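You operate a simulated robot arm through the tools that you are given. There is no shell and no other tool. Be economical: measure what you need, move in short steps, check, and stop when the job is done.

You are at the controls of a simulated two-armed robot. One attempt, no reset.

## Task
Pick up the short pale bottle with one hand, pass it to the other hand and put it on the fourth shelf from the bottom of the blue rack. Set down upright: short pale bottle.

The check looks at the end state, three seconds after you hand in, the way a careful person would. Anything else that was tipped, shoved, dropped, spilled or broken makes it a failure.

## Robot
Two 7-joint arms with two-finger parallel grippers on one trunk, on a base that drives. Base frame: it is fixed to the floor where the robot stands at the start and does not move with it; the origin is under the middle of the robot, x ahead of it, y to its left, z up. Lengths are in m, angles in degrees, forces in N, time in s.
The left shoulder is at the start at [0.05, 0.165, 1.055], the right one opposite. With the tool pointing down near the work surface each hand reaches from about 0.22 to 0.7 m from the robot's upright axis, wherever it stands, measured 20 degrees to its own side. Places, roughly: fourth shelf of the blue rack [2.9, -2.8, 1.3]; short pale bottle (6x6x12 cm) [0.5, 0, 0.8]. Payload 3.91 kg a hand.
Tool frame (each hand has its own): the origin (TCP) lies between the finger pads and is the grasp point; the fingertips stand 0.03 m ahead of it; z points along the fingers, y is the line along which they close. Largest opening 0.11 m; finger width 0.02, thickness 0.01; the body of the gripper, 0.048 by 0.112 m, starts 0.055 m behind the TCP.
Orientation is that of the tool frame in the base frame, as [roll, pitch, yaw] about the fixed x, y, z axes, in that order (R = Rz(yaw) Ry(pitch) Rx(roll)). With the fingers straight down and closing along the base's y, the tool's x points along the base's -x, its y along +y and its z along -z.

## Interface
- The arms move only by the tool arm_command. It takes "left_steps", "right_steps" or both (then of equal length, played together; a hand with none holds still); each is a list that holds one entry, the list of rows, each a list of 7 numbers: the shift along the base's x, y, z in mm, then the turn, a rotation vector about the base's x, y, z in degrees, then the opening, from 0 (shut) to 1 (fully open). In form: [[[dx, dy, dz, wx, wy, wz, grip], ...]]. A call has 1 to 10 rows; each row is the pose to reach, as a shift and turn from the pose commanded when the call began. A row lasts 0.2 s, in which the tool goes at most 0.05 m and 8.6 degrees; a call with a longer step from one row to the next is refused whole, and so is a gripper value outside its range. Where a pose cannot be reached the arm comes as near as it can. A force on the tool above 40 N (or 10 N above the force at the start of the call, whichever is more), or a blocked arm, ends the call early, and 0.2 s more pass. Each finger travels about 0.045 m/s and halts on what it meets, pressing with about 24 N; the grip force reading is that of the motor and also rises with nothing between the fingers. The clock runs only during rows and for 0.2 s after the last one: add rows that repeat a pose to give the fingers time. It gives the time, the measured TCP pose, the force on the tool (base axes), the opening and the grip force at its end, in the units of the frame above (readings bear some noise), with the torque about the TCP (base axes, N m) and any sound that the robot's microphone picked up.
- Cameras (640 x 400 px; columns grow to the right, rows downward): "scene" is now at [0.1137, -0.0066, 1.2179]; the picture's right is [-0.05, -1.00, 0.00], its down [-0.63, 0.03, -0.77] and it looks along [0.77, -0.04, -0.63] (base axes); focal length 293 px, centre (320, 200). "left" rides on the left gripper at [0.072, -0.017, -0.103] in its tool frame; the picture's right is [0.23, 0.97, 0.00], its down [-0.76, 0.18, -0.62] and it looks along [-0.61, 0.14, 0.78] (tool axes); focal length 222 px, centre (320, 200). "right" rides on the right gripper at [0.072, 0.017, -0.103] in its tool frame; the picture's right is [-0.23, 0.97, 0.00], its down [-0.76, -0.18, -0.62] and it looks along [-0.61, -0.14, 0.78] (tool axes); focal length 222 px, centre (320, 200). There is no depth. A picture from a camera that has moved, and an enlarged one, comes with that camera's place and axes in the base frame and with its lens.
- snapshot(camera): a new picture of that camera. No time passes.
- lift_body(by): slides the trunk up (or, below 0, down) by that many m; the arms and the scene camera ride with it, the base frame stays. It gives what a move gives, with no picture.
- drive_base(legs): drives the robot by 1 to 6 legs, each [ahead, left, turn to the left] in m, m and degrees, along the robot's own axes; the way and the turn of a leg run together, so that a leg with both is an arc; at most 1.5 m and 180 degrees a leg. The arms and the cameras ride along, it lands a little off, and it stops where it bumps. It gives what a move gives.
- pan_tilt(pan, tilt): turns the head with the scene camera to pan (to the left, within 80 degrees either way) and tilt (down, from -29 to 69), counted from straight ahead of the robot. It gives what a move gives.
- inspect(camera, box): a new picture of the part [left, top, right, bottom] of that camera's present view, enlarged. No time passes.
- sign_off(): hands the job in; it is judged then, once.

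Go step by step. Nothing tells you exact positions but the pictures and the camera data: compare them with the known pose of the tool, close in by small moves and look again before you grip or let go. The budget is 120 turns and 100 pictures, counting those below and the enlarged ones. Unless the task says otherwise, let go and move clear before handing in, and close with one line.

The tools are called as name(argument=value, ...) on one line, values as JSON. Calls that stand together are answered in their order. arm_command: Moves the arms, as the interface text tells. Its arguments: {"type":"object","properties":{"left_steps":{"type":"array","items":{"type":"array","items":{"type":"array","items":{"type":"number"}}}},"right_steps":{"type":"array","items":{"type":"array","items":{"type":"array","items":{"type":"number"}}}}},"required":[]} The other tools are called the same way: lift_body (by) slides the trunk up or down; drive_base (legs) drives the base; pan_tilt (pan, tilt) turns the head that bears the scene camera; snapshot (camera) takes a picture; inspect (camera, box) takes an enlarged picture of a part of a camera's view; sign_off () hands the job in.

At the start:

```text
time_s: 0.0
left_position: [0.5231, 0.1999, 0.9726]
left_tool_rot: [-180.0, -0.1, 180.0]
left_ft_force: [-0.2, 0.1, -0.1]
left_wrist_torque: [0.01, 0.0, 0.01]
left_width: 0.1097
left_finger_force: 0.0
right_position: [0.5436, -0.2123, 1.0035]
right_tool_rot: [180.0, 0.0, 180.0]
right_ft_force: [-0.9, -0.2, -0.9]
right_wrist_torque: [-0.01, 0.0, 0.02]
right_width: 0.11
right_finger_force: 0.1
trunk travel left (down, up): [-0.275, 0.228]
robot x, y, heading: [-0.001, 0.0014, 0.1]
head pan, tilt: [-3.1, 39.4]
```

scene: 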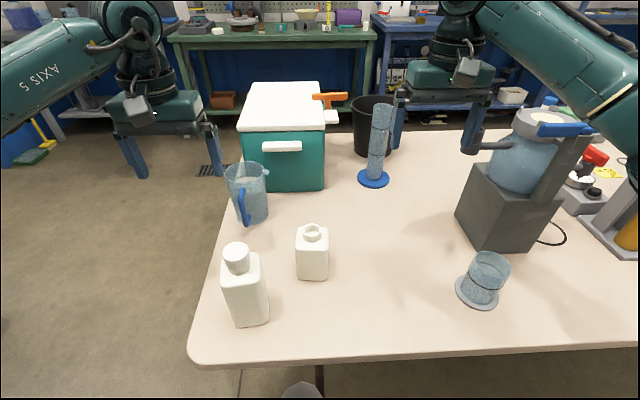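
right: 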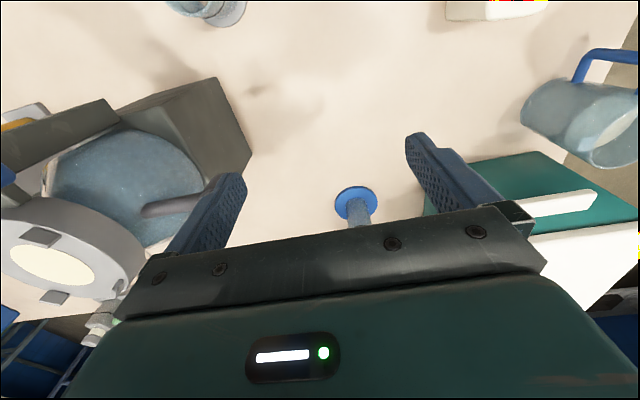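
left: 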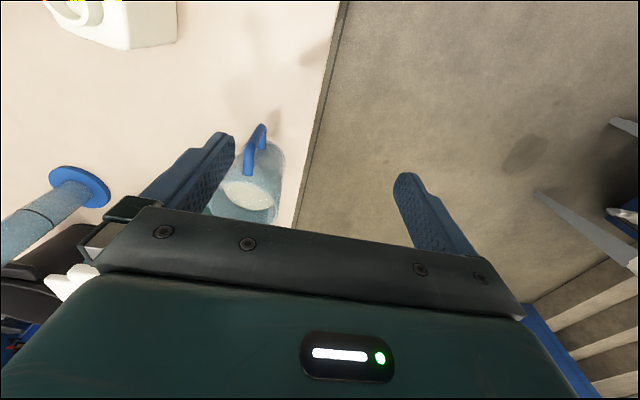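

The short pale bottle stands near [0.49, -0.01], with the taller capped one to its front left. I'll inspect it for yaw and look at the rack before I plan the grips.

inspect(camera="scene", box=[200, 200, 380, 340])

pan_tilt(pan=-44, tilt=3)

snapshot(camera="scene")

```text
2.86 times, centred on (290, 270) of scene
camera zoom: at [0.1137, -0.0066, 1.2179], right [-0.05, -1.0, 0.0], down [-0.63, 0.03, -0.77], along [0.77, -0.04, -0.63], focal length 837 px, centre (406, 0)
```

zoom: 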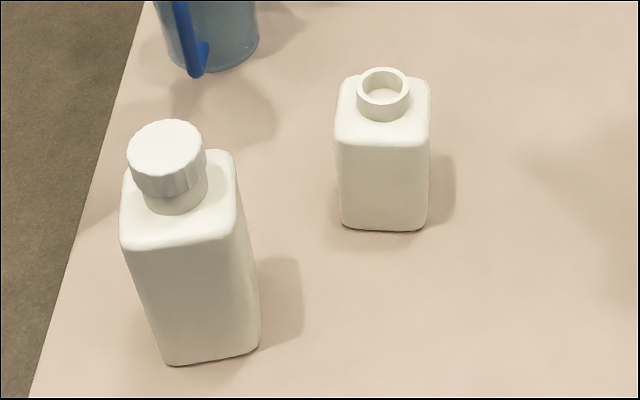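

```text
time_s: 1.1
left_position: [0.522, 0.1988, 0.9729]
left_tool_rot: [-180.0, -0.1, 180.0]
left_ft_force: [-0.1, -0.4, -0.1]
left_wrist_torque: [0.01, 0.01, 0.02]
left_width: 0.1103
left_finger_force: 0.1
right_position: [0.5438, -0.2129, 1.0025]
right_tool_rot: [180.0, 0.1, -180.0]
right_ft_force: [0.9, 0.2, 1.6]
right_wrist_torque: [0.02, 0.0, 0.02]
right_width: 0.1099
right_finger_force: 0.0
trunk travel left (down, up): [-0.275, 0.228]
robot x, y, heading: [-0.0009, -0.0, 0.1]
head pan, tilt: [-44.0, 3.0]
```

```text
95 pictures are left
camera scene: at [0.0941, -0.0653, 1.2759], right [-0.69, -0.72, 0.0], down [-0.04, 0.04, -1.0], along [0.72, -0.69, -0.05], focal length 293 px, centre (320, 200)
```

scene: 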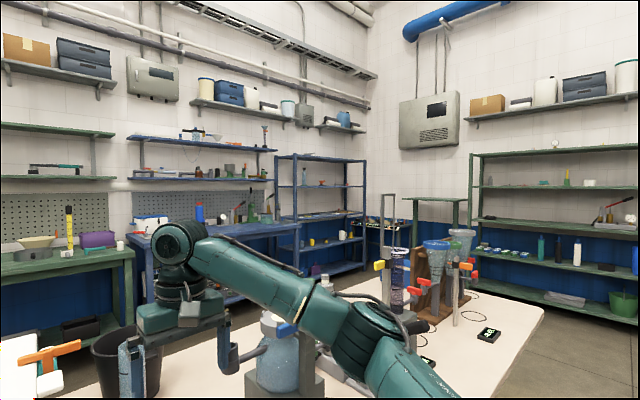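

inspect(camera="scene", box=[260, 140, 420, 290])

pan_tilt(pan=-3, tilt=45)

```text
2.67 times, centred on (340, 215) of scene
camera zoom: at [0.0941, -0.0653, 1.2759], right [-0.69, -0.72, 0.0], down [-0.04, 0.04, -1.0], along [0.72, -0.69, -0.05], focal length 781 px, centre (267, 160)
```

zoom: 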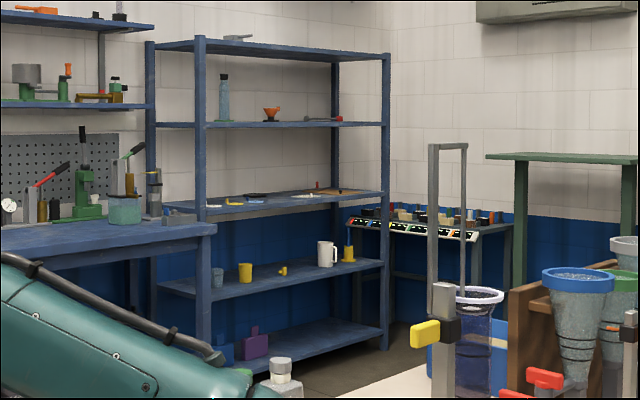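

```text
time_s: 2.2
left_position: [0.5223, 0.1995, 0.9734]
left_tool_rot: [179.9, 0.0, 180.0]
left_ft_force: [-0.1, -0.2, -0.1]
left_wrist_torque: [0.02, 0.0, 0.02]
left_width: 0.1103
left_finger_force: 0.1
right_position: [0.5435, -0.2123, 1.0024]
right_tool_rot: [-180.0, -0.1, 180.0]
right_ft_force: [0.0, 0.7, -0.3]
right_wrist_torque: [0.0, 0.01, -0.01]
right_width: 0.11
right_finger_force: 0.1
trunk travel left (down, up): [-0.275, 0.228]
robot x, y, heading: [-0.0017, 0.0008, -0.3]
head pan, tilt: [-3.0, 45.0]
```

The rack has five boards, the fourth at about z = 1.3, and roughly 0.38 m of clear height above it. I'll have the left hand pick the bottle from above by its upper body. The right hand will then take it lower down, tilted, to place it. First I bring the left hand over the bottle.

arm_command(left_steps=[[[-8, -42, 0, 0, 0, 0, 1], [-16, -84, 0, 0, 0, 0, 1], [-24, -126, 0, 0, 0, 0, 1], [-32, -168, 0, 0, 0, 0, 1], [-40, -210, 0, 0, 0, 0, 1], [-40, -210, 0, 0, 0, 0, 1]]])

snapshot(camera="left")

snapshot(camera="scene")

```text
time_s: 3.6
left_position: [0.4818, -0.0106, 0.977]
left_tool_rot: [179.9, 0.0, -180.0]
left_ft_force: [0.9, 0.3, -0.3]
left_wrist_torque: [-0.01, 0.02, -0.02]
left_width: 0.1099
left_finger_force: 0.2
right_position: [0.5432, -0.212, 1.0025]
right_tool_rot: [-180.0, 0.0, -180.0]
right_ft_force: [0.4, -0.3, -0.5]
right_wrist_torque: [-0.01, 0.0, 0.01]
right_width: 0.1099
right_finger_force: 0.1
trunk travel left (down, up): [-0.275, 0.228]
robot x, y, heading: [0.0014, 0.0008, 0.2]
head pan, tilt: [-3.0, 45.0]
```

```text
93 pictures are left
camera left: at [0.4083, -0.0259, 1.0801], right [-0.23, 0.97, 0.0], down [0.76, 0.18, 0.62], along [0.61, 0.14, -0.78], focal length 222 px, centre (320, 200)
```

left: 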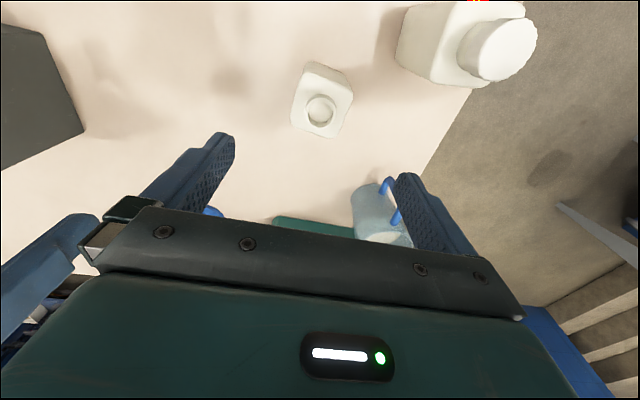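

```text
92 pictures are left
camera scene: at [0.1096, -0.0062, 1.2097], right [-0.05, -1.0, 0.0], down [-0.71, 0.04, -0.71], along [0.71, -0.04, -0.71], focal length 293 px, centre (320, 200)
```

scene: 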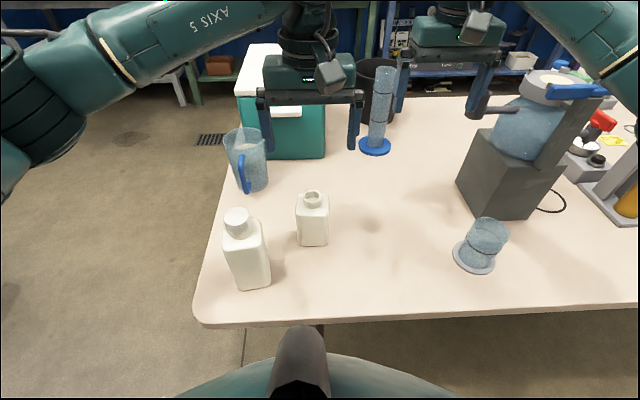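

inspect(camera="left", box=[270, 50, 370, 150])

```text
4.00 times, centred on (320, 100) of left
camera zoom: at [0.4083, -0.0259, 1.0801], right [-0.23, 0.97, 0.0], down [0.76, 0.18, 0.62], along [0.61, 0.14, -0.78], focal length 888 px, centre (320, 600)
```

zoom: 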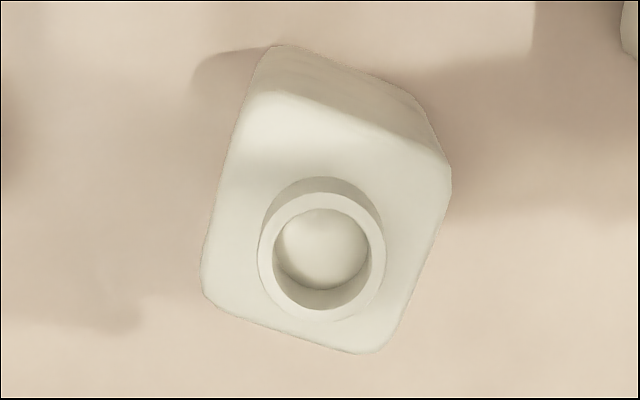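

The bottle's axis is at about [0.473, -0.011], yaw about -5 degrees. I'll descend with that yaw to TCP z ≈ 0.847 and look before closing.

arm_command(left_steps=[[[-9, -1, 0, 0, 0, -5.4, 1], [-9, -1, -40, 0, 0, -5.4, 1], [-9, -1, -80, 0, 0, -5.4, 1], [-9, -1, -110, 0, 0, -5.4, 1], [-9, -1, -130, 0, 0, -5.4, 1], [-9, -1, -130, 0, 0, -5.4, 1]]])

snapshot(camera="left")

snapshot(camera="scene")

```text
time_s: 5.0
left_position: [0.4726, -0.0111, 0.8452]
left_tool_rot: [-180.0, 0.1, 174.5]
left_ft_force: [0.4, 0.6, -0.6]
left_wrist_torque: [-0.01, 0.0, -0.02]
left_width: 0.1099
left_finger_force: 0.1
right_position: [0.5436, -0.2123, 1.0027]
right_tool_rot: [180.0, 0.0, 180.0]
right_ft_force: [0.2, -0.9, 0.3]
right_wrist_torque: [0.0, -0.02, -0.01]
right_width: 0.11
right_finger_force: 0.0
trunk travel left (down, up): [-0.275, 0.228]
robot x, y, heading: [0.002, -0.0, -0.1]
head pan, tilt: [-3.0, 45.0]
```

```text
90 pictures are left
camera left: at [0.3984, -0.0207, 0.9474], right [-0.13, 0.99, 0.0], down [0.77, 0.11, 0.62], along [0.62, 0.08, -0.78], focal length 222 px, centre (320, 200)
```

left: 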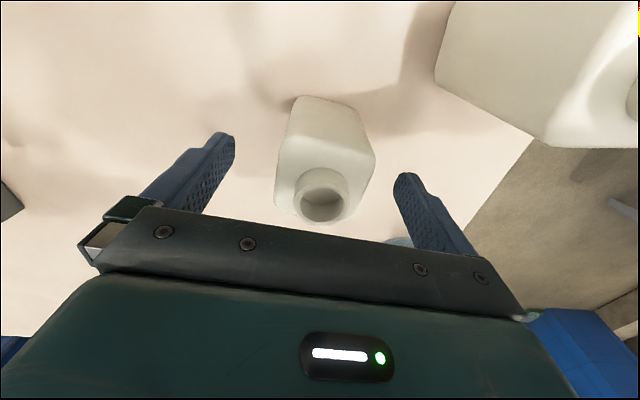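

```text
89 pictures are left
camera scene: at [0.1096, -0.0063, 1.2097], right [-0.05, -1.0, 0.0], down [-0.71, 0.04, -0.71], along [0.71, -0.04, -0.71], focal length 293 px, centre (320, 200)
```

scene: 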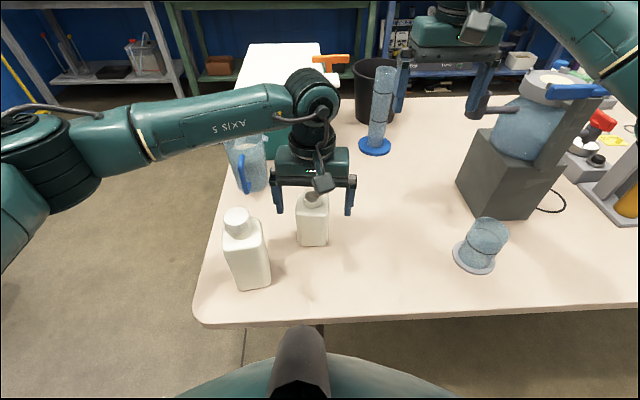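

arm_command(left_steps=[[[-4, 0, -1, 0, 0, 0, 1], [-4, 0, -1, 0, 0, 0, 0.5], [-4, 0, -1, 0, 0, 0, 0.2], [-4, 0, -1, 0, 0, 0, 0.2], [-4, 0, -1, 0, 0, 0, 0.2], [-4, 0, -1, 0, 0, 0, 0.2], [-4, 0, -1, 0, 0, 0, 0.2]]])

inspect(camera="scene", box=[220, 130, 400, 260])

```text
time_s: 6.6
left_position: [0.4685, -0.0118, 0.8434]
left_tool_rot: [179.9, 0.1, 174.6]
left_ft_force: [0.5, 1.4, -0.8]
left_wrist_torque: [0.05, 0.02, 0.04]
left_width: 0.0595
left_finger_force: 23.9
right_position: [0.5432, -0.2127, 1.0024]
right_tool_rot: [-180.0, 0.0, -179.9]
right_ft_force: [-0.6, -1.2, 0.8]
right_wrist_torque: [0.04, 0.01, -0.01]
right_width: 0.1098
right_finger_force: 0.0
trunk travel left (down, up): [-0.275, 0.228]
robot x, y, heading: [-0.0004, -0.0004, 0.1]
head pan, tilt: [-3.0, 45.0]
```

```text
3.08 times, centred on (310, 195) of scene
camera zoom: at [0.1096, -0.0062, 1.2097], right [-0.05, -1.0, 0.0], down [-0.71, 0.04, -0.71], along [0.71, -0.04, -0.71], focal length 902 px, centre (351, 215)
```

zoom: 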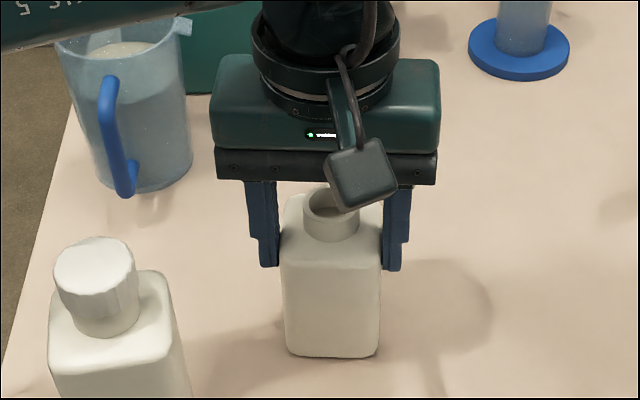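

Firm grip at 59.5 mm wide. I'll lift straight up, then go forward to a handover spot near [0.55, -0.05], squaring the yaw on the way.

arm_command(left_steps=[[[0, 0, 20, 0, 0, 0, 0.2], [0, 0, 60, 0, 0, 0, 0.2], [0, 0, 100, 0, 0, 0, 0.2], [10, -5, 140, 0, 0, 2, 0.2], [35, -15, 160, 0, 0, 5.4, 0.2], [60, -30, 160, 0, 0, 5.4, 0.2], [80, -40, 160, 0, 0, 5.4, 0.2], [80, -40, 160, 0, 0, 5.4, 0.2]]])

snapshot(camera="scene")

```text
time_s: 8.4
left_position: [0.5518, -0.0516, 1.001]
left_tool_rot: [-179.9, 0.0, 179.9]
left_ft_force: [-0.2, -1.8, -2.3]
left_wrist_torque: [-0.04, -0.02, -0.02]
left_width: 0.0595
left_finger_force: 23.5
right_position: [0.5434, -0.2121, 1.0025]
right_tool_rot: [179.9, -0.1, 180.0]
right_ft_force: [0.0, -0.5, -0.4]
right_wrist_torque: [-0.02, 0.01, -0.01]
right_width: 0.1102
right_finger_force: 0.0
trunk travel left (down, up): [-0.275, 0.228]
robot x, y, heading: [0.0006, -0.0008, -0.2]
head pan, tilt: [-3.0, 45.0]
```

```text
87 pictures are left
camera scene: at [0.1097, -0.0062, 1.2097], right [-0.05, -1.0, 0.0], down [-0.71, 0.04, -0.71], along [0.71, -0.04, -0.71], focal length 293 px, centre (320, 200)
```

scene: 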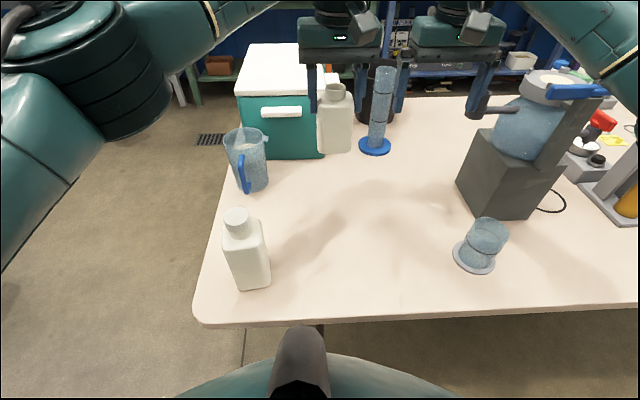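

I'll back the right hand off and tilt it to point forward and 35 degrees down, still clear on its own side.

arm_command(right_steps=[[[-20, 0, 0, 0, -8, 0, 1], [-40, 0, 0, 0, -16, 0, 1], [-60, 0, 0, 0, -24, 0, 1], [-80, 0, 0, 0, -32, 0, 1], [-100, 0, 0, 0, -40, 0, 1], [-120, 0, 0, 0, -48, 0, 1], [-140, 0, -20, 0, -55, 0, 1], [-140, 0, -40, 0, -55, 0, 1], [-140, 0, -65, 0, -55, 0, 1]]])

snapshot(camera="scene")

```text
time_s: 10.4
left_position: [0.5512, -0.0536, 1.0013]
left_tool_rot: [180.0, 0.0, -179.9]
left_ft_force: [0.0, -0.3, -1.5]
left_wrist_torque: [-0.01, 0.0, 0.03]
left_width: 0.0595
left_finger_force: 23.9
right_position: [0.4323, -0.208, 0.9362]
right_tool_rot: [-180.0, 55.1, -180.0]
right_ft_force: [-0.1, 0.3, 0.3]
right_wrist_torque: [-0.03, 0.03, -0.02]
right_width: 0.1096
right_finger_force: 0.0
right hand out of reach, approached as far as the arm can: row 7, 8, 9
trunk travel left (down, up): [-0.275, 0.228]
robot x, y, heading: [0.0052, 0.0041, -0.1]
head pan, tilt: [-3.0, 45.0]
```

```text
86 pictures are left
camera scene: at [0.1098, -0.0064, 1.2097], right [-0.05, -1.0, 0.0], down [-0.71, 0.04, -0.71], along [0.71, -0.04, -0.71], focal length 293 px, centre (320, 200)
```

scene: 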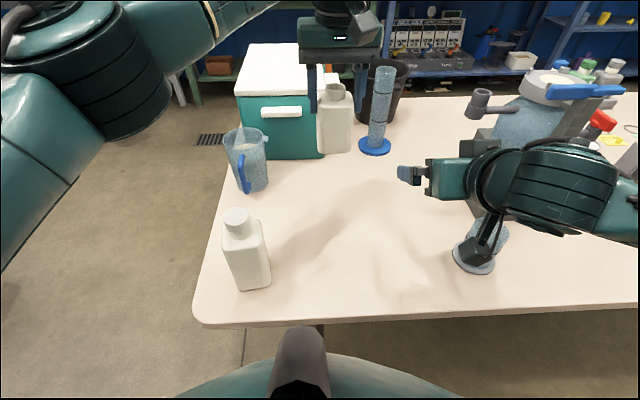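

arm_command(right_steps=[[[15, 40, 0, 0, 0, 0, 1], [30, 80, 0, 0, 0, 0, 1], [30, 120, 0, 0, 0, 0, 1], [30, 156, 0, 0, 0, 0, 1], [30, 156, 0, 0, 0, 0, 1]]])

snapshot(camera="scene")

snapshot(camera="right")

```text
time_s: 11.6
left_position: [0.5514, -0.0523, 1.0022]
left_tool_rot: [179.9, 0.0, -180.0]
left_ft_force: [0.6, -0.5, -2.2]
left_wrist_torque: [0.03, 0.05, 0.02]
left_width: 0.0596
left_finger_force: 24.4
right_position: [0.4628, -0.0505, 0.9352]
right_tool_rot: [-179.9, 55.1, 179.9]
right_ft_force: [0.1, 2.0, -0.2]
right_wrist_torque: [0.0, 0.01, 0.0]
right_width: 0.1102
right_finger_force: 0.1
trunk travel left (down, up): [-0.275, 0.228]
robot x, y, heading: [0.0022, 0.0002, -0.2]
head pan, tilt: [-3.0, 45.0]
```

```text
85 pictures are left
camera scene: at [0.1097, -0.0063, 1.2097], right [-0.05, -1.0, 0.0], down [-0.71, 0.04, -0.71], along [0.71, -0.04, -0.71], focal length 293 px, centre (320, 200)
```

scene: 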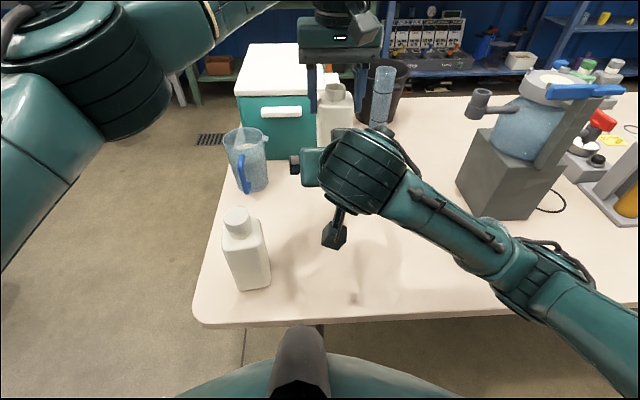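

```text
84 pictures are left
camera right: at [0.3375, -0.0331, 0.9355], right [0.13, 0.97, 0.19], down [-0.07, -0.18, 0.98], along [0.99, -0.14, 0.05], focal length 222 px, centre (320, 200)
```

right: 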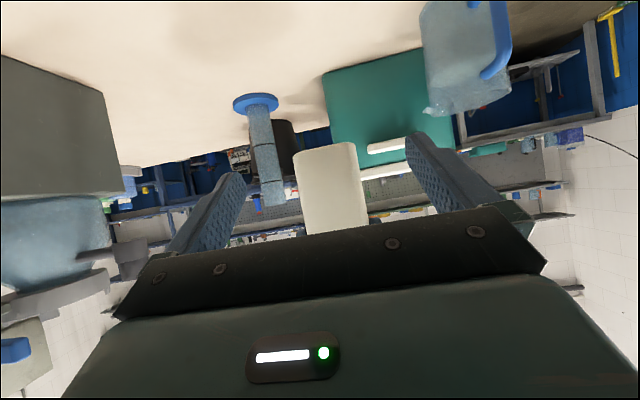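

The bottle sits centred between the right fingers. I'll advance most of the way and check the clearance to the left hand.

arm_command(right_steps=[[[20, -1, 3, 0, 0, 0, 1], [40, -1, 3, 0, 0, 0, 1], [55, -1, 3, 0, 0, 0, 1], [55, -1, 3, 0, 0, 0, 1]]])

inspect(camera="scene", box=[240, 0, 480, 250])

snapshot(camera="right")

snapshot(camera="left")

```text
time_s: 12.6
left_position: [0.5511, -0.0528, 1.0013]
left_tool_rot: [180.0, 0.0, -180.0]
left_ft_force: [-0.7, -0.2, -1.5]
left_wrist_torque: [-0.03, 0.02, -0.02]
left_width: 0.0596
left_finger_force: 24.0
right_position: [0.5153, -0.0537, 0.9378]
right_tool_rot: [-179.9, 55.0, -180.0]
right_ft_force: [0.7, -0.3, -0.2]
right_wrist_torque: [0.03, -0.02, 0.02]
right_width: 0.1099
right_finger_force: 0.0
trunk travel left (down, up): [-0.275, 0.228]
robot x, y, heading: [-0.0018, -0.0017, -0.0]
head pan, tilt: [-3.0, 45.0]
```

```text
1.60 times, centred on (360, 125) of scene
camera zoom: at [0.1097, -0.0063, 1.2097], right [-0.05, -1.0, 0.0], down [-0.71, 0.04, -0.71], along [0.71, -0.04, -0.71], focal length 469 px, centre (256, 320)
```

zoom: 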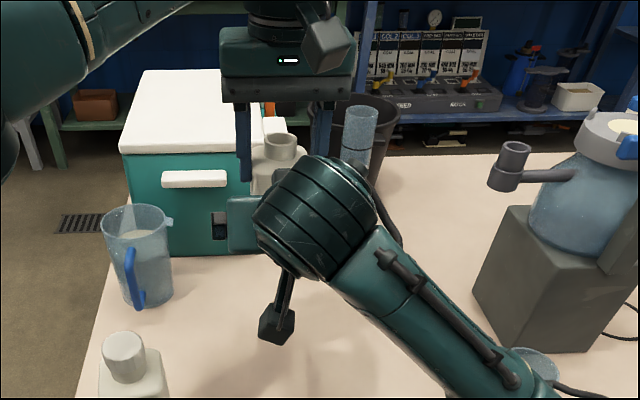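

```text
82 pictures are left
camera right: at [0.3905, -0.0358, 0.9374], right [0.13, 0.97, 0.19], down [-0.07, -0.18, 0.98], along [0.99, -0.14, 0.05], focal length 222 px, centre (320, 200)
```

right: 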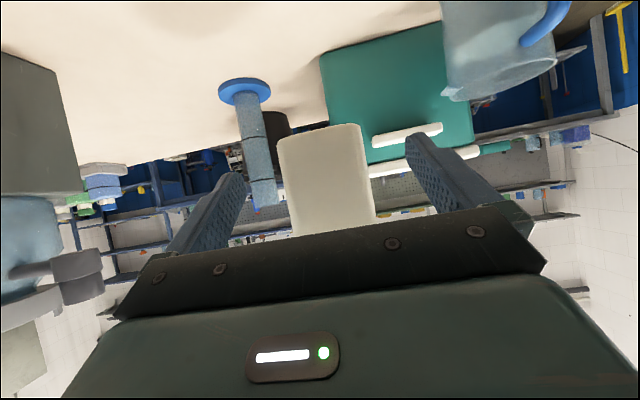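

```text
81 pictures are left
camera left: at [0.4784, -0.0682, 1.1042], right [-0.23, 0.97, 0.0], down [0.76, 0.18, 0.62], along [0.61, 0.14, -0.78], focal length 222 px, centre (320, 200)
```

left: 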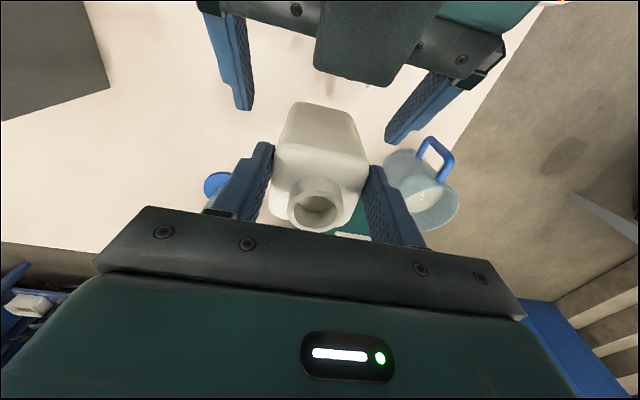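

Both hands look clear of each other. I'll go 20 mm more, stopping short of the gripper body meeting the bottle, then close the right hand.

arm_command(right_steps=[[[12, 1, 0, 0, 0, 0, 1], [20, 1, 0, 0, 0, 0, 1], [20, 1, 0, 0, 0, 0, 1], [20, 1, 0, 0, 0, 0, 0.7], [20, 1, 0, 0, 0, 0, 0.5], [20, 1, 0, 0, 0, 0, 0.2], [20, 1, 0, 0, 0, 0, 0.2], [20, 1, 0, 0, 0, 0, 0.2], [20, 1, 0, 0, 0, 0, 0.2]]])

snapshot(camera="left")

snapshot(camera="right")

```text
time_s: 14.6
left_position: [0.5512, -0.0511, 1.0018]
left_tool_rot: [-179.9, 0.1, 179.9]
left_ft_force: [-0.2, -1.0, -1.6]
left_wrist_torque: [-0.08, 0.04, -0.03]
left_width: 0.0594
left_finger_force: 23.9
right_position: [0.5358, -0.0527, 0.9378]
right_tool_rot: [179.9, 55.1, -180.0]
right_ft_force: [0.8, 0.6, 0.2]
right_wrist_torque: [0.06, 0.02, 0.03]
right_width: 0.0596
right_finger_force: 23.8
trunk travel left (down, up): [-0.275, 0.228]
robot x, y, heading: [-0.0011, 0.001, 0.2]
head pan, tilt: [-3.0, 45.0]
```

```text
80 pictures are left
camera left: at [0.4783, -0.0682, 1.1042], right [-0.23, 0.97, 0.0], down [0.76, 0.18, 0.62], along [0.61, 0.14, -0.78], focal length 222 px, centre (320, 200)
```

left: 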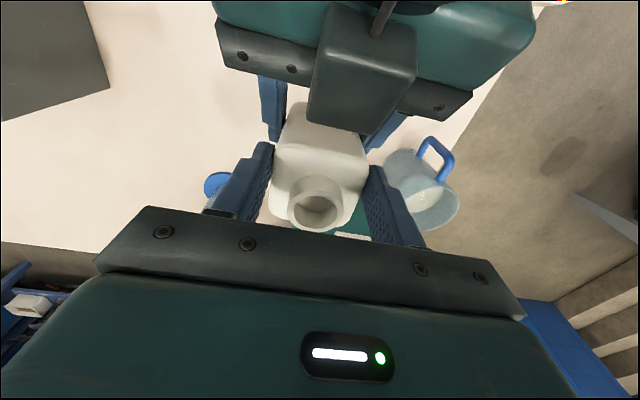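

```text
79 pictures are left
camera right: at [0.4101, -0.0347, 0.9379], right [0.13, 0.97, 0.19], down [-0.07, -0.18, 0.98], along [0.99, -0.14, 0.05], focal length 222 px, centre (320, 200)
```

right: 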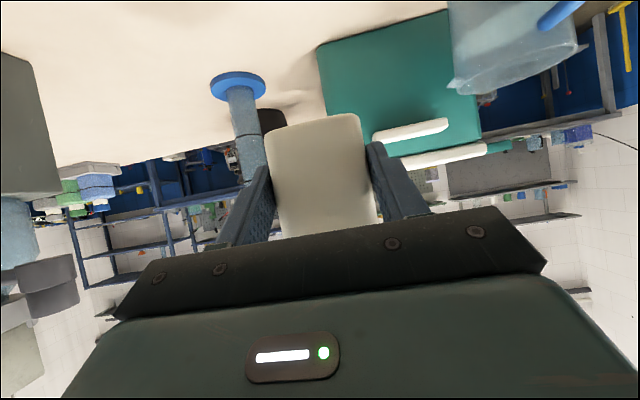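

Both hands hold the bottle firmly. I'll open the left hand, then raise it clear.

arm_command(left_steps=[[[0, 0, 0, 0, 0, 0, 0.6], [0, 0, 0, 0, 0, 0, 1], [0, 0, 0, 0, 0, 0, 1], [0, 0, 0, 0, 0, 0, 1], [0, 0, 30, 0, 0, 0, 1], [0, 0, 70, 0, 0, 0, 1], [0, 0, 110, 0, 0, 0, 1], [-10, 40, 130, 0, 0, 0, 1], [-20, 80, 130, 0, 0, 0, 1]]])

snapshot(camera="scene")

snapshot(camera="right")

```text
time_s: 16.6
left_position: [0.5311, 0.0254, 1.1362]
left_tool_rot: [180.0, 0.0, -180.0]
left_ft_force: [-1.2, 0.2, 0.6]
left_wrist_torque: [0.01, -0.03, 0.02]
left_width: 0.1099
left_finger_force: 0.1
left hand out of reach, approached as far as the arm can: row 7
right_position: [0.5376, -0.052, 0.9382]
right_tool_rot: [-180.0, 55.0, -180.0]
right_ft_force: [-0.6, -0.4, -0.5]
right_wrist_torque: [0.02, 0.04, -0.05]
right_width: 0.0597
right_finger_force: 24.3
trunk travel left (down, up): [-0.275, 0.228]
robot x, y, heading: [0.0006, -0.0036, -0.0]
head pan, tilt: [-3.0, 45.0]
```

```text
78 pictures are left
camera scene: at [0.1097, -0.0058, 1.2097], right [-0.05, -1.0, 0.0], down [-0.71, 0.04, -0.71], along [0.71, -0.04, -0.71], focal length 293 px, centre (320, 200)
```

scene: 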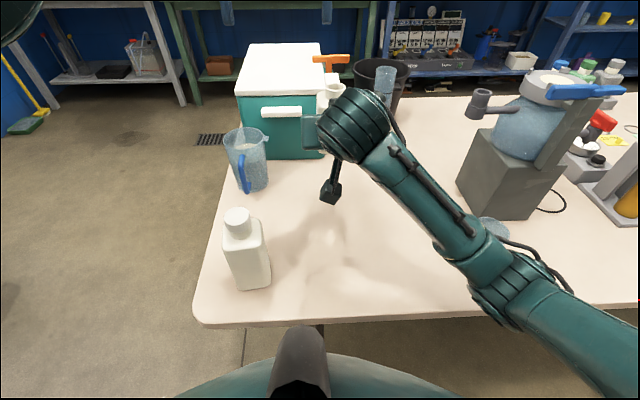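

```text
77 pictures are left
camera right: at [0.4101, -0.0342, 0.938], right [0.13, 0.97, 0.19], down [-0.07, -0.18, 0.98], along [0.99, -0.14, 0.05], focal length 222 px, centre (320, 200)
```

right: 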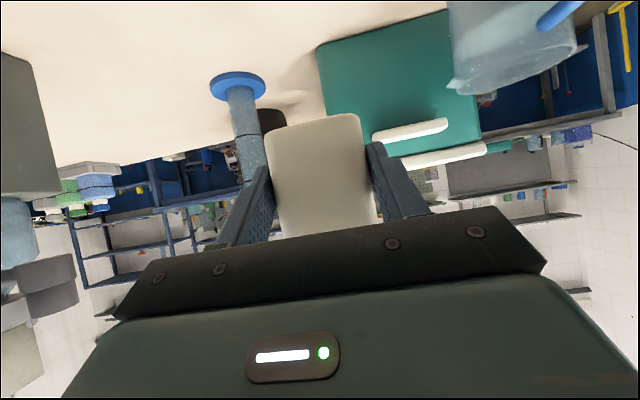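

The handover worked; the right hand holds the bottle alone. I'll raise the trunk to clear the table objects and then survey the way.

lift_body(by=0.2)

pan_tilt(pan=-50, tilt=25)

snapshot(camera="scene")

pan_tilt(pan=35, tilt=25)

snapshot(camera="scene")

pan_tilt(pan=-80, tilt=35)

snapshot(camera="scene")

```text
time_s: 18.7
left_position: [0.5316, 0.0254, 1.3354]
left_tool_rot: [179.9, 0.0, 180.0]
left_ft_force: [0.1, -0.5, 0.2]
left_wrist_torque: [0.01, 0.0, -0.01]
left_width: 0.1099
left_finger_force: 0.1
right_position: [0.5365, -0.0522, 1.1372]
right_tool_rot: [179.9, 55.0, -179.9]
right_ft_force: [0.2, 0.0, -1.4]
right_wrist_torque: [-0.01, 0.05, -0.01]
right_width: 0.0598
right_finger_force: 24.1
trunk travel left (down, up): [-0.475, 0.028]
robot x, y, heading: [0.0023, 0.0018, 0.1]
head pan, tilt: [-3.0, 45.0]
```

```text
time_s: 19.9
left_position: [0.531, 0.025, 1.3352]
left_tool_rot: [-180.0, 0.0, -179.9]
left_ft_force: [0.0, 0.7, -0.3]
left_wrist_torque: [0.0, -0.03, 0.03]
left_width: 0.1099
left_finger_force: 0.1
right_position: [0.5363, -0.0516, 1.1388]
right_tool_rot: [179.9, 55.0, 180.0]
right_ft_force: [0.3, 0.8, -1.7]
right_wrist_torque: [0.0, 0.04, 0.0]
right_width: 0.0598
right_finger_force: 23.6
trunk travel left (down, up): [-0.475, 0.028]
robot x, y, heading: [-0.0009, -0.0028, 0.0]
head pan, tilt: [-50.0, 25.0]
```

```text
76 pictures are left
camera scene: at [0.0879, -0.0725, 1.4403], right [-0.77, -0.64, 0.0], down [-0.27, 0.32, -0.91], along [0.58, -0.69, -0.42], focal length 293 px, centre (320, 200)
```

scene: 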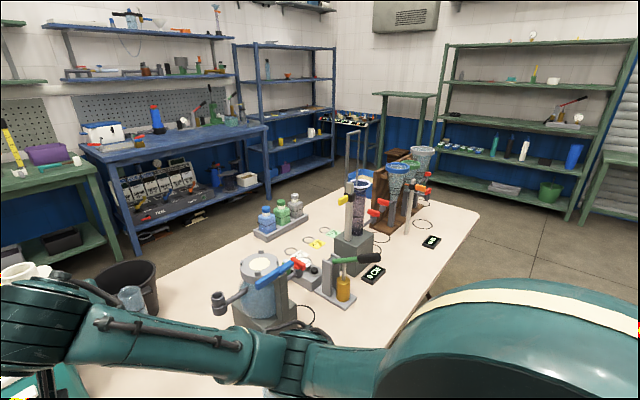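

```text
time_s: 21.5
left_position: [0.5307, 0.0256, 1.3346]
left_tool_rot: [-180.0, 0.0, -179.9]
left_ft_force: [0.3, -0.3, -0.1]
left_wrist_torque: [-0.01, -0.02, 0.01]
left_width: 0.1103
left_finger_force: 0.2
right_position: [0.5362, -0.0517, 1.1383]
right_tool_rot: [-179.9, 55.0, -180.0]
right_ft_force: [0.6, -0.4, -0.6]
right_wrist_torque: [0.02, 0.03, -0.01]
right_width: 0.06
right_finger_force: 23.9
trunk travel left (down, up): [-0.475, 0.028]
robot x, y, heading: [-0.0005, -0.0009, -0.1]
head pan, tilt: [35.0, 25.0]
```

```text
75 pictures are left
camera scene: at [0.1041, 0.0508, 1.4403], right [0.57, -0.82, 0.0], down [-0.35, -0.24, -0.91], along [0.74, 0.52, -0.42], focal length 293 px, centre (320, 200)
```

scene: 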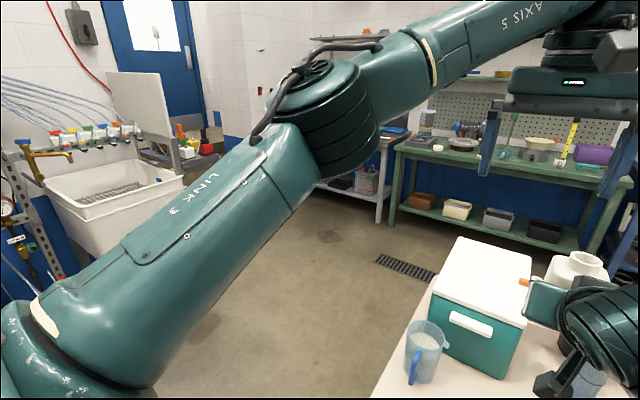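

```text
time_s: 23.4
left_position: [0.5309, 0.0259, 1.3355]
left_tool_rot: [-180.0, -0.1, -180.0]
left_ft_force: [0.0, -0.6, -0.6]
left_wrist_torque: [0.0, 0.02, 0.0]
left_width: 0.1101
left_finger_force: 0.1
right_position: [0.5373, -0.0531, 1.1376]
right_tool_rot: [180.0, 55.0, -180.0]
right_ft_force: [1.3, 0.8, -2.1]
right_wrist_torque: [0.01, 0.02, -0.03]
right_width: 0.0597
right_finger_force: 23.6
trunk travel left (down, up): [-0.475, 0.028]
robot x, y, heading: [0.0001, 0.0026, 0.1]
head pan, tilt: [-80.0, 35.0]
```

```text
74 pictures are left
camera scene: at [0.0439, -0.0887, 1.4245], right [-0.98, -0.17, 0.0], down [-0.1, 0.56, -0.82], along [0.14, -0.81, -0.57], focal length 293 px, centre (320, 200)
```

scene: 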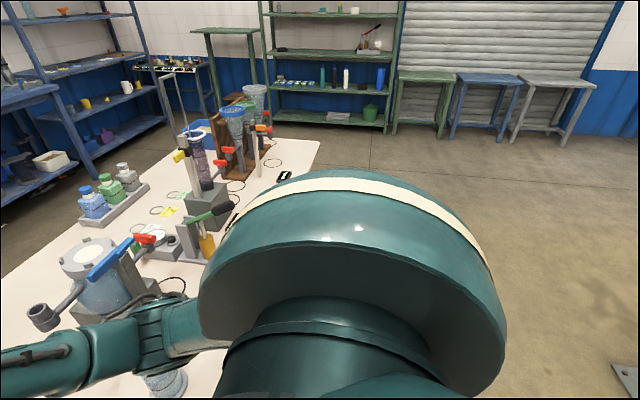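

The rack's front is at x ≈ 2.65, spanning y ≈ -2.05 to -3.55. The table runs to y ≈ -1.6 with its near edge at x ≈ 0.31. I'll back off, tuck the left hand away, then go round the table's right end.

drive_base(legs=[[-0.4, 0, 0]])

arm_command(left_steps=[[[-30, 35, -10, 0, 0, 0, 0.5], [-60, 70, -20, 0, 0, 0, 0.3], [-90, 105, -30, 0, 0, 0, 0.3], [-120, 140, -40, 0, 0, 0, 0.3], [-150, 175, -50, 0, 0, 0, 0.3], [-180, 210, -60, 0, 0, 0, 0.3]]])

snapshot(camera="scene")

```text
time_s: 26.0
left_position: [0.1217, 0.0232, 1.335]
left_tool_rot: [-180.0, 0.0, 179.6]
left_ft_force: [-0.5, -0.1, 1.5]
left_wrist_torque: [-0.01, 0.02, -0.05]
left_width: 0.1102
left_finger_force: 0.0
right_position: [0.1268, -0.0552, 1.1377]
right_tool_rot: [180.0, 55.0, 179.5]
right_ft_force: [0.3, -0.5, -1.3]
right_wrist_torque: [-0.01, 0.02, -0.02]
right_width: 0.0597
right_finger_force: 23.7
trunk travel left (down, up): [-0.475, 0.028]
robot x, y, heading: [-0.4093, 0.0037, -0.6]
head pan, tilt: [-80.0, 35.0]
```

```text
time_s: 27.4
left_position: [-0.0581, 0.2357, 1.2735]
left_tool_rot: [-179.9, 0.0, 179.5]
left_ft_force: [-0.5, 0.8, -0.5]
left_wrist_torque: [-0.01, -0.03, 0.0]
left_width: 0.0331
left_finger_force: 0.0
right_position: [0.1258, -0.0551, 1.1381]
right_tool_rot: [-179.9, 54.9, 179.6]
right_ft_force: [-0.6, -0.2, -2.3]
right_wrist_torque: [-0.02, 0.06, -0.02]
right_width: 0.0598
right_finger_force: 23.8
trunk travel left (down, up): [-0.475, 0.028]
robot x, y, heading: [-0.4089, 0.0024, -0.5]
head pan, tilt: [-80.0, 35.0]
```

```text
73 pictures are left
camera scene: at [-0.367, -0.0864, 1.4247], right [-0.99, -0.17, 0.0], down [-0.09, 0.56, -0.82], along [0.14, -0.81, -0.57], focal length 293 px, centre (320, 200)
```

scene: 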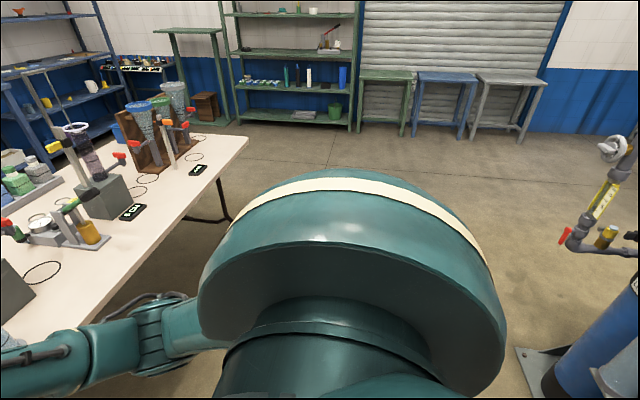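

drive_base(legs=[[0, -1.25, 0.5], [0, -1.25, 0]])

pan_tilt(pan=-10, tilt=20)

snapshot(camera="scene")

```text
time_s: 39.9
left_position: [-0.0676, -2.3417, 1.2739]
left_tool_rot: [180.0, 0.0, 178.1]
left_ft_force: [0.1, -0.9, 0.1]
left_wrist_torque: [0.02, 0.0, 0.02]
left_width: 0.0328
left_finger_force: 0.0
right_position: [0.1091, -2.6361, 1.1388]
right_tool_rot: [180.0, 55.0, 178.3]
right_ft_force: [0.1, 0.1, -1.2]
right_wrist_torque: [0.0, 0.04, 0.03]
right_width: 0.0599
right_finger_force: 24.0
trunk travel left (down, up): [-0.475, 0.028]
robot x, y, heading: [-0.4243, -2.5656, -1.8]
head pan, tilt: [-80.0, 35.0]
```

```text
time_s: 41.3
left_position: [-0.0676, -2.3423, 1.274]
left_tool_rot: [180.0, 0.0, 178.3]
left_ft_force: [1.4, -0.2, 0.0]
left_wrist_torque: [0.01, -0.03, 0.0]
left_width: 0.033
left_finger_force: 0.1
right_position: [0.1083, -2.6363, 1.1393]
right_tool_rot: [179.9, 55.0, 178.2]
right_ft_force: [-0.8, -1.1, -1.6]
right_wrist_torque: [-0.01, 0.05, -0.04]
right_width: 0.0598
right_finger_force: 24.1
trunk travel left (down, up): [-0.475, 0.028]
robot x, y, heading: [-0.4261, -2.5632, -1.8]
head pan, tilt: [-10.0, 20.0]
```

```text
72 pictures are left
camera scene: at [-0.306, -2.5887, 1.4484], right [-0.2, -0.98, 0.0], down [-0.34, 0.07, -0.94], along [0.92, -0.19, -0.34], focal length 293 px, centre (320, 200)
```

scene: 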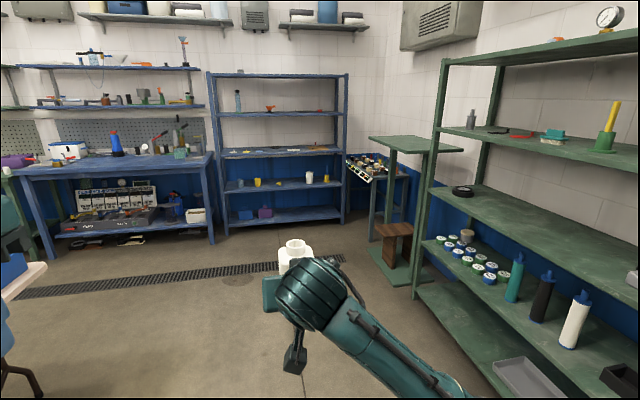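

inspect(camera="scene", box=[190, 60, 360, 170])

```text
3.64 times, centred on (275, 115) of scene
camera zoom: at [-0.306, -2.5887, 1.4484], right [-0.2, -0.98, 0.0], down [-0.34, 0.07, -0.94], along [0.92, -0.19, -0.34], focal length 1066 px, centre (484, 509)
```

zoom: 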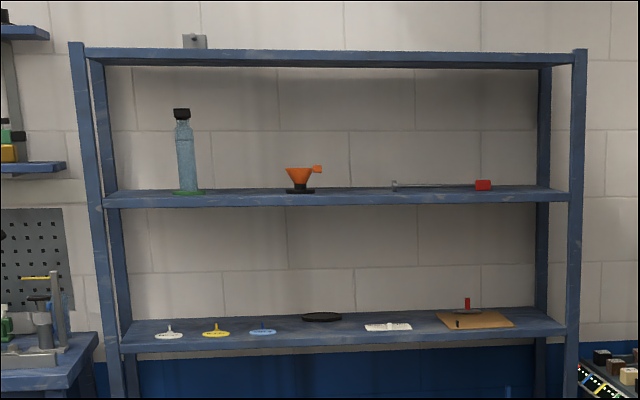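

The fourth shelf's surface is at z ≈ 1.28. It holds a blue bottle on the left, an orange funnel, then a low rod. I'll aim for the free spot between funnel and rod, y ≈ -2.86, and approach in stages.

drive_base(legs=[[0, -0.23, 1.9], [1.0, 0, 0], [1.0, 0, 0]])

snapshot(camera="scene")

```text
time_s: 52.5
left_position: [1.9135, -2.5506, 1.2733]
left_tool_rot: [-180.0, 0.0, 179.8]
left_ft_force: [0.2, -0.7, -0.3]
left_wrist_torque: [0.0, -0.02, 0.01]
left_width: 0.0333
left_finger_force: 0.0
right_position: [2.0985, -2.8385, 1.137]
right_tool_rot: [-179.9, 54.9, 179.8]
right_ft_force: [0.6, 0.2, -1.6]
right_wrist_torque: [-0.01, 0.03, 0.04]
right_width: 0.0597
right_finger_force: 23.7
trunk travel left (down, up): [-0.475, 0.028]
robot x, y, heading: [1.5624, -2.7871, -0.3]
head pan, tilt: [-10.0, 20.0]
```

```text
70 pictures are left
camera scene: at [1.6823, -2.8035, 1.4484], right [-0.18, -0.98, 0.0], down [-0.34, 0.06, -0.94], along [0.92, -0.17, -0.34], focal length 293 px, centre (320, 200)
```

scene: 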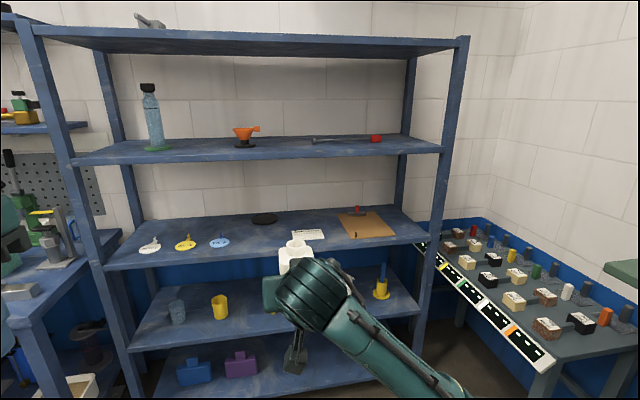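

arm_command(right_steps=[[[0, 0, 40, 0, 0, 0, 0.2], [0, 0, 80, 0, 0, 0, 0.2], [0, 0, 120, 0, 0, 0, 0.2], [0, 0, 160, 0, 0, 0, 0.2], [0, 0, 200, 0, 0, 0, 0.2], [0, 0, 220, 0, 0, 0, 0.2], [0, 0, 220, 0, 0, 0, 0.2]]])

pan_tilt(pan=0, tilt=10)

snapshot(camera="scene")

snapshot(camera="right")

```text
time_s: 54.1
left_position: [1.9135, -2.5502, 1.2756]
left_tool_rot: [180.0, 0.0, 179.9]
left_ft_force: [-0.1, -0.2, -0.2]
left_wrist_torque: [0.0, -0.02, -0.01]
left_width: 0.0329
left_finger_force: 0.1
right_position: [2.1061, -2.8386, 1.3561]
right_tool_rot: [180.0, 55.1, 179.7]
right_ft_force: [0.1, -0.4, -1.3]
right_wrist_torque: [0.01, 0.07, -0.02]
right_width: 0.0594
right_finger_force: 23.7
right hand out of reach, approached as far as the arm can: row 5, 6, 7
trunk travel left (down, up): [-0.475, 0.028]
robot x, y, heading: [1.5619, -2.7819, -0.3]
head pan, tilt: [-10.0, 20.0]
```

```text
time_s: 54.9
left_position: [1.9135, -2.5505, 1.2743]
left_tool_rot: [180.0, 0.0, 179.7]
left_ft_force: [0.4, -0.2, 0.2]
left_wrist_torque: [-0.05, 0.0, 0.01]
left_width: 0.0328
left_finger_force: 0.0
right_position: [2.1054, -2.8391, 1.3551]
right_tool_rot: [-179.9, 55.2, 179.8]
right_ft_force: [-0.4, 0.0, -1.5]
right_wrist_torque: [0.03, 0.08, 0.03]
right_width: 0.0596
right_finger_force: 23.9
trunk travel left (down, up): [-0.475, 0.028]
robot x, y, heading: [1.5663, -2.7853, -0.4]
head pan, tilt: [0.0, 10.0]
```

```text
69 pictures are left
camera scene: at [1.6834, -2.7874, 1.4646], right [0.0, -1.0, 0.0], down [-0.17, 0.0, -0.98], along [0.98, 0.0, -0.17], focal length 293 px, centre (320, 200)
```

scene: 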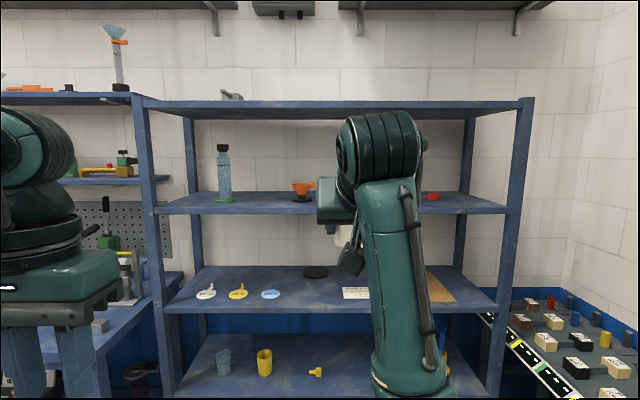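

```text
68 pictures are left
camera right: at [1.98, -2.8203, 1.355], right [0.13, 0.97, 0.19], down [-0.08, -0.18, 0.98], along [0.99, -0.15, 0.05], focal length 222 px, centre (320, 200)
```

right: 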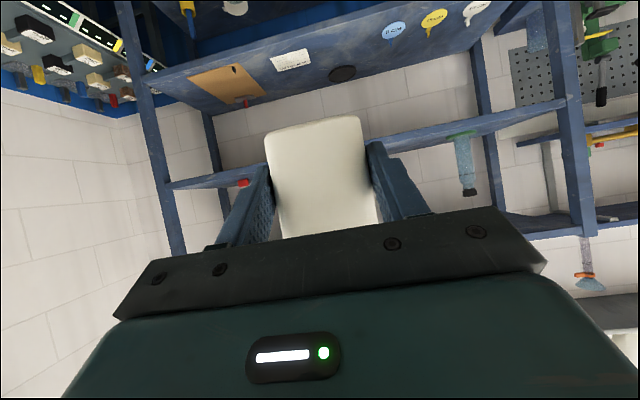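

inspect(camera="scene", box=[140, 130, 340, 255])

inspect(camera="scene", box=[400, 130, 560, 230])

inspect(camera="right", box=[140, 80, 300, 240])

```text
3.20 times, centred on (240, 192) of scene
camera zoom: at [1.6834, -2.7874, 1.4646], right [0.0, -1.0, 0.0], down [-0.17, 0.0, -0.98], along [0.98, 0.0, -0.17], focal length 938 px, centre (576, 224)
```

zoom: 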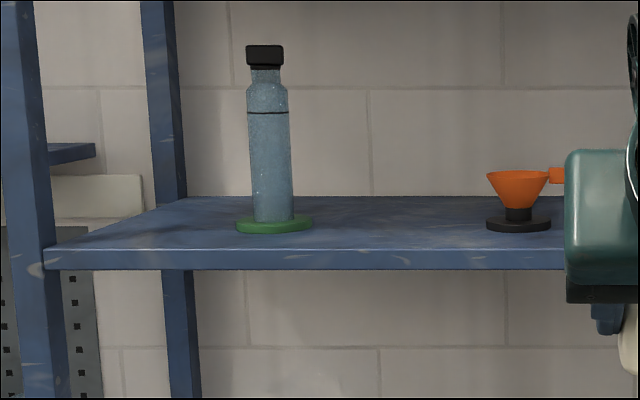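

```text
4.00 times, centred on (480, 180) of scene
camera zoom: at [1.6834, -2.7874, 1.4646], right [0.0, -1.0, 0.0], down [-0.17, 0.0, -0.98], along [0.98, 0.0, -0.17], focal length 1172 px, centre (-320, 280)
```

zoom: 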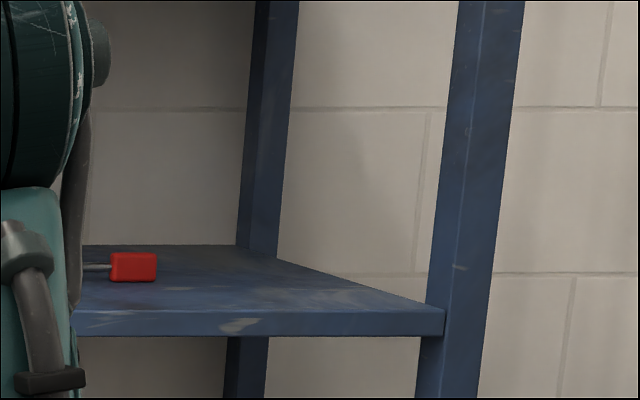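

```text
2.50 times, centred on (220, 160) of right
camera zoom: at [1.98, -2.8203, 1.355], right [0.13, 0.97, 0.19], down [-0.08, -0.18, 0.98], along [0.99, -0.15, 0.05], focal length 555 px, centre (570, 300)
```

zoom: 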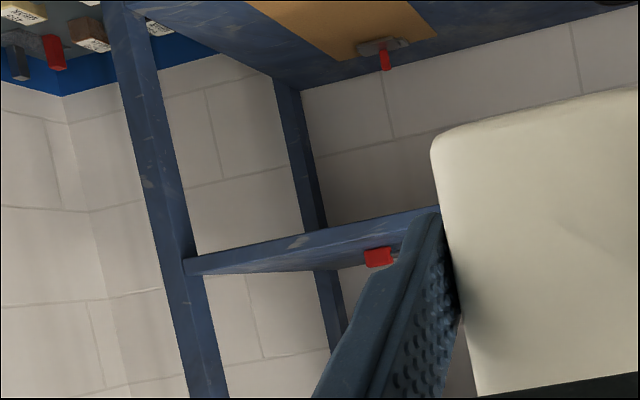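

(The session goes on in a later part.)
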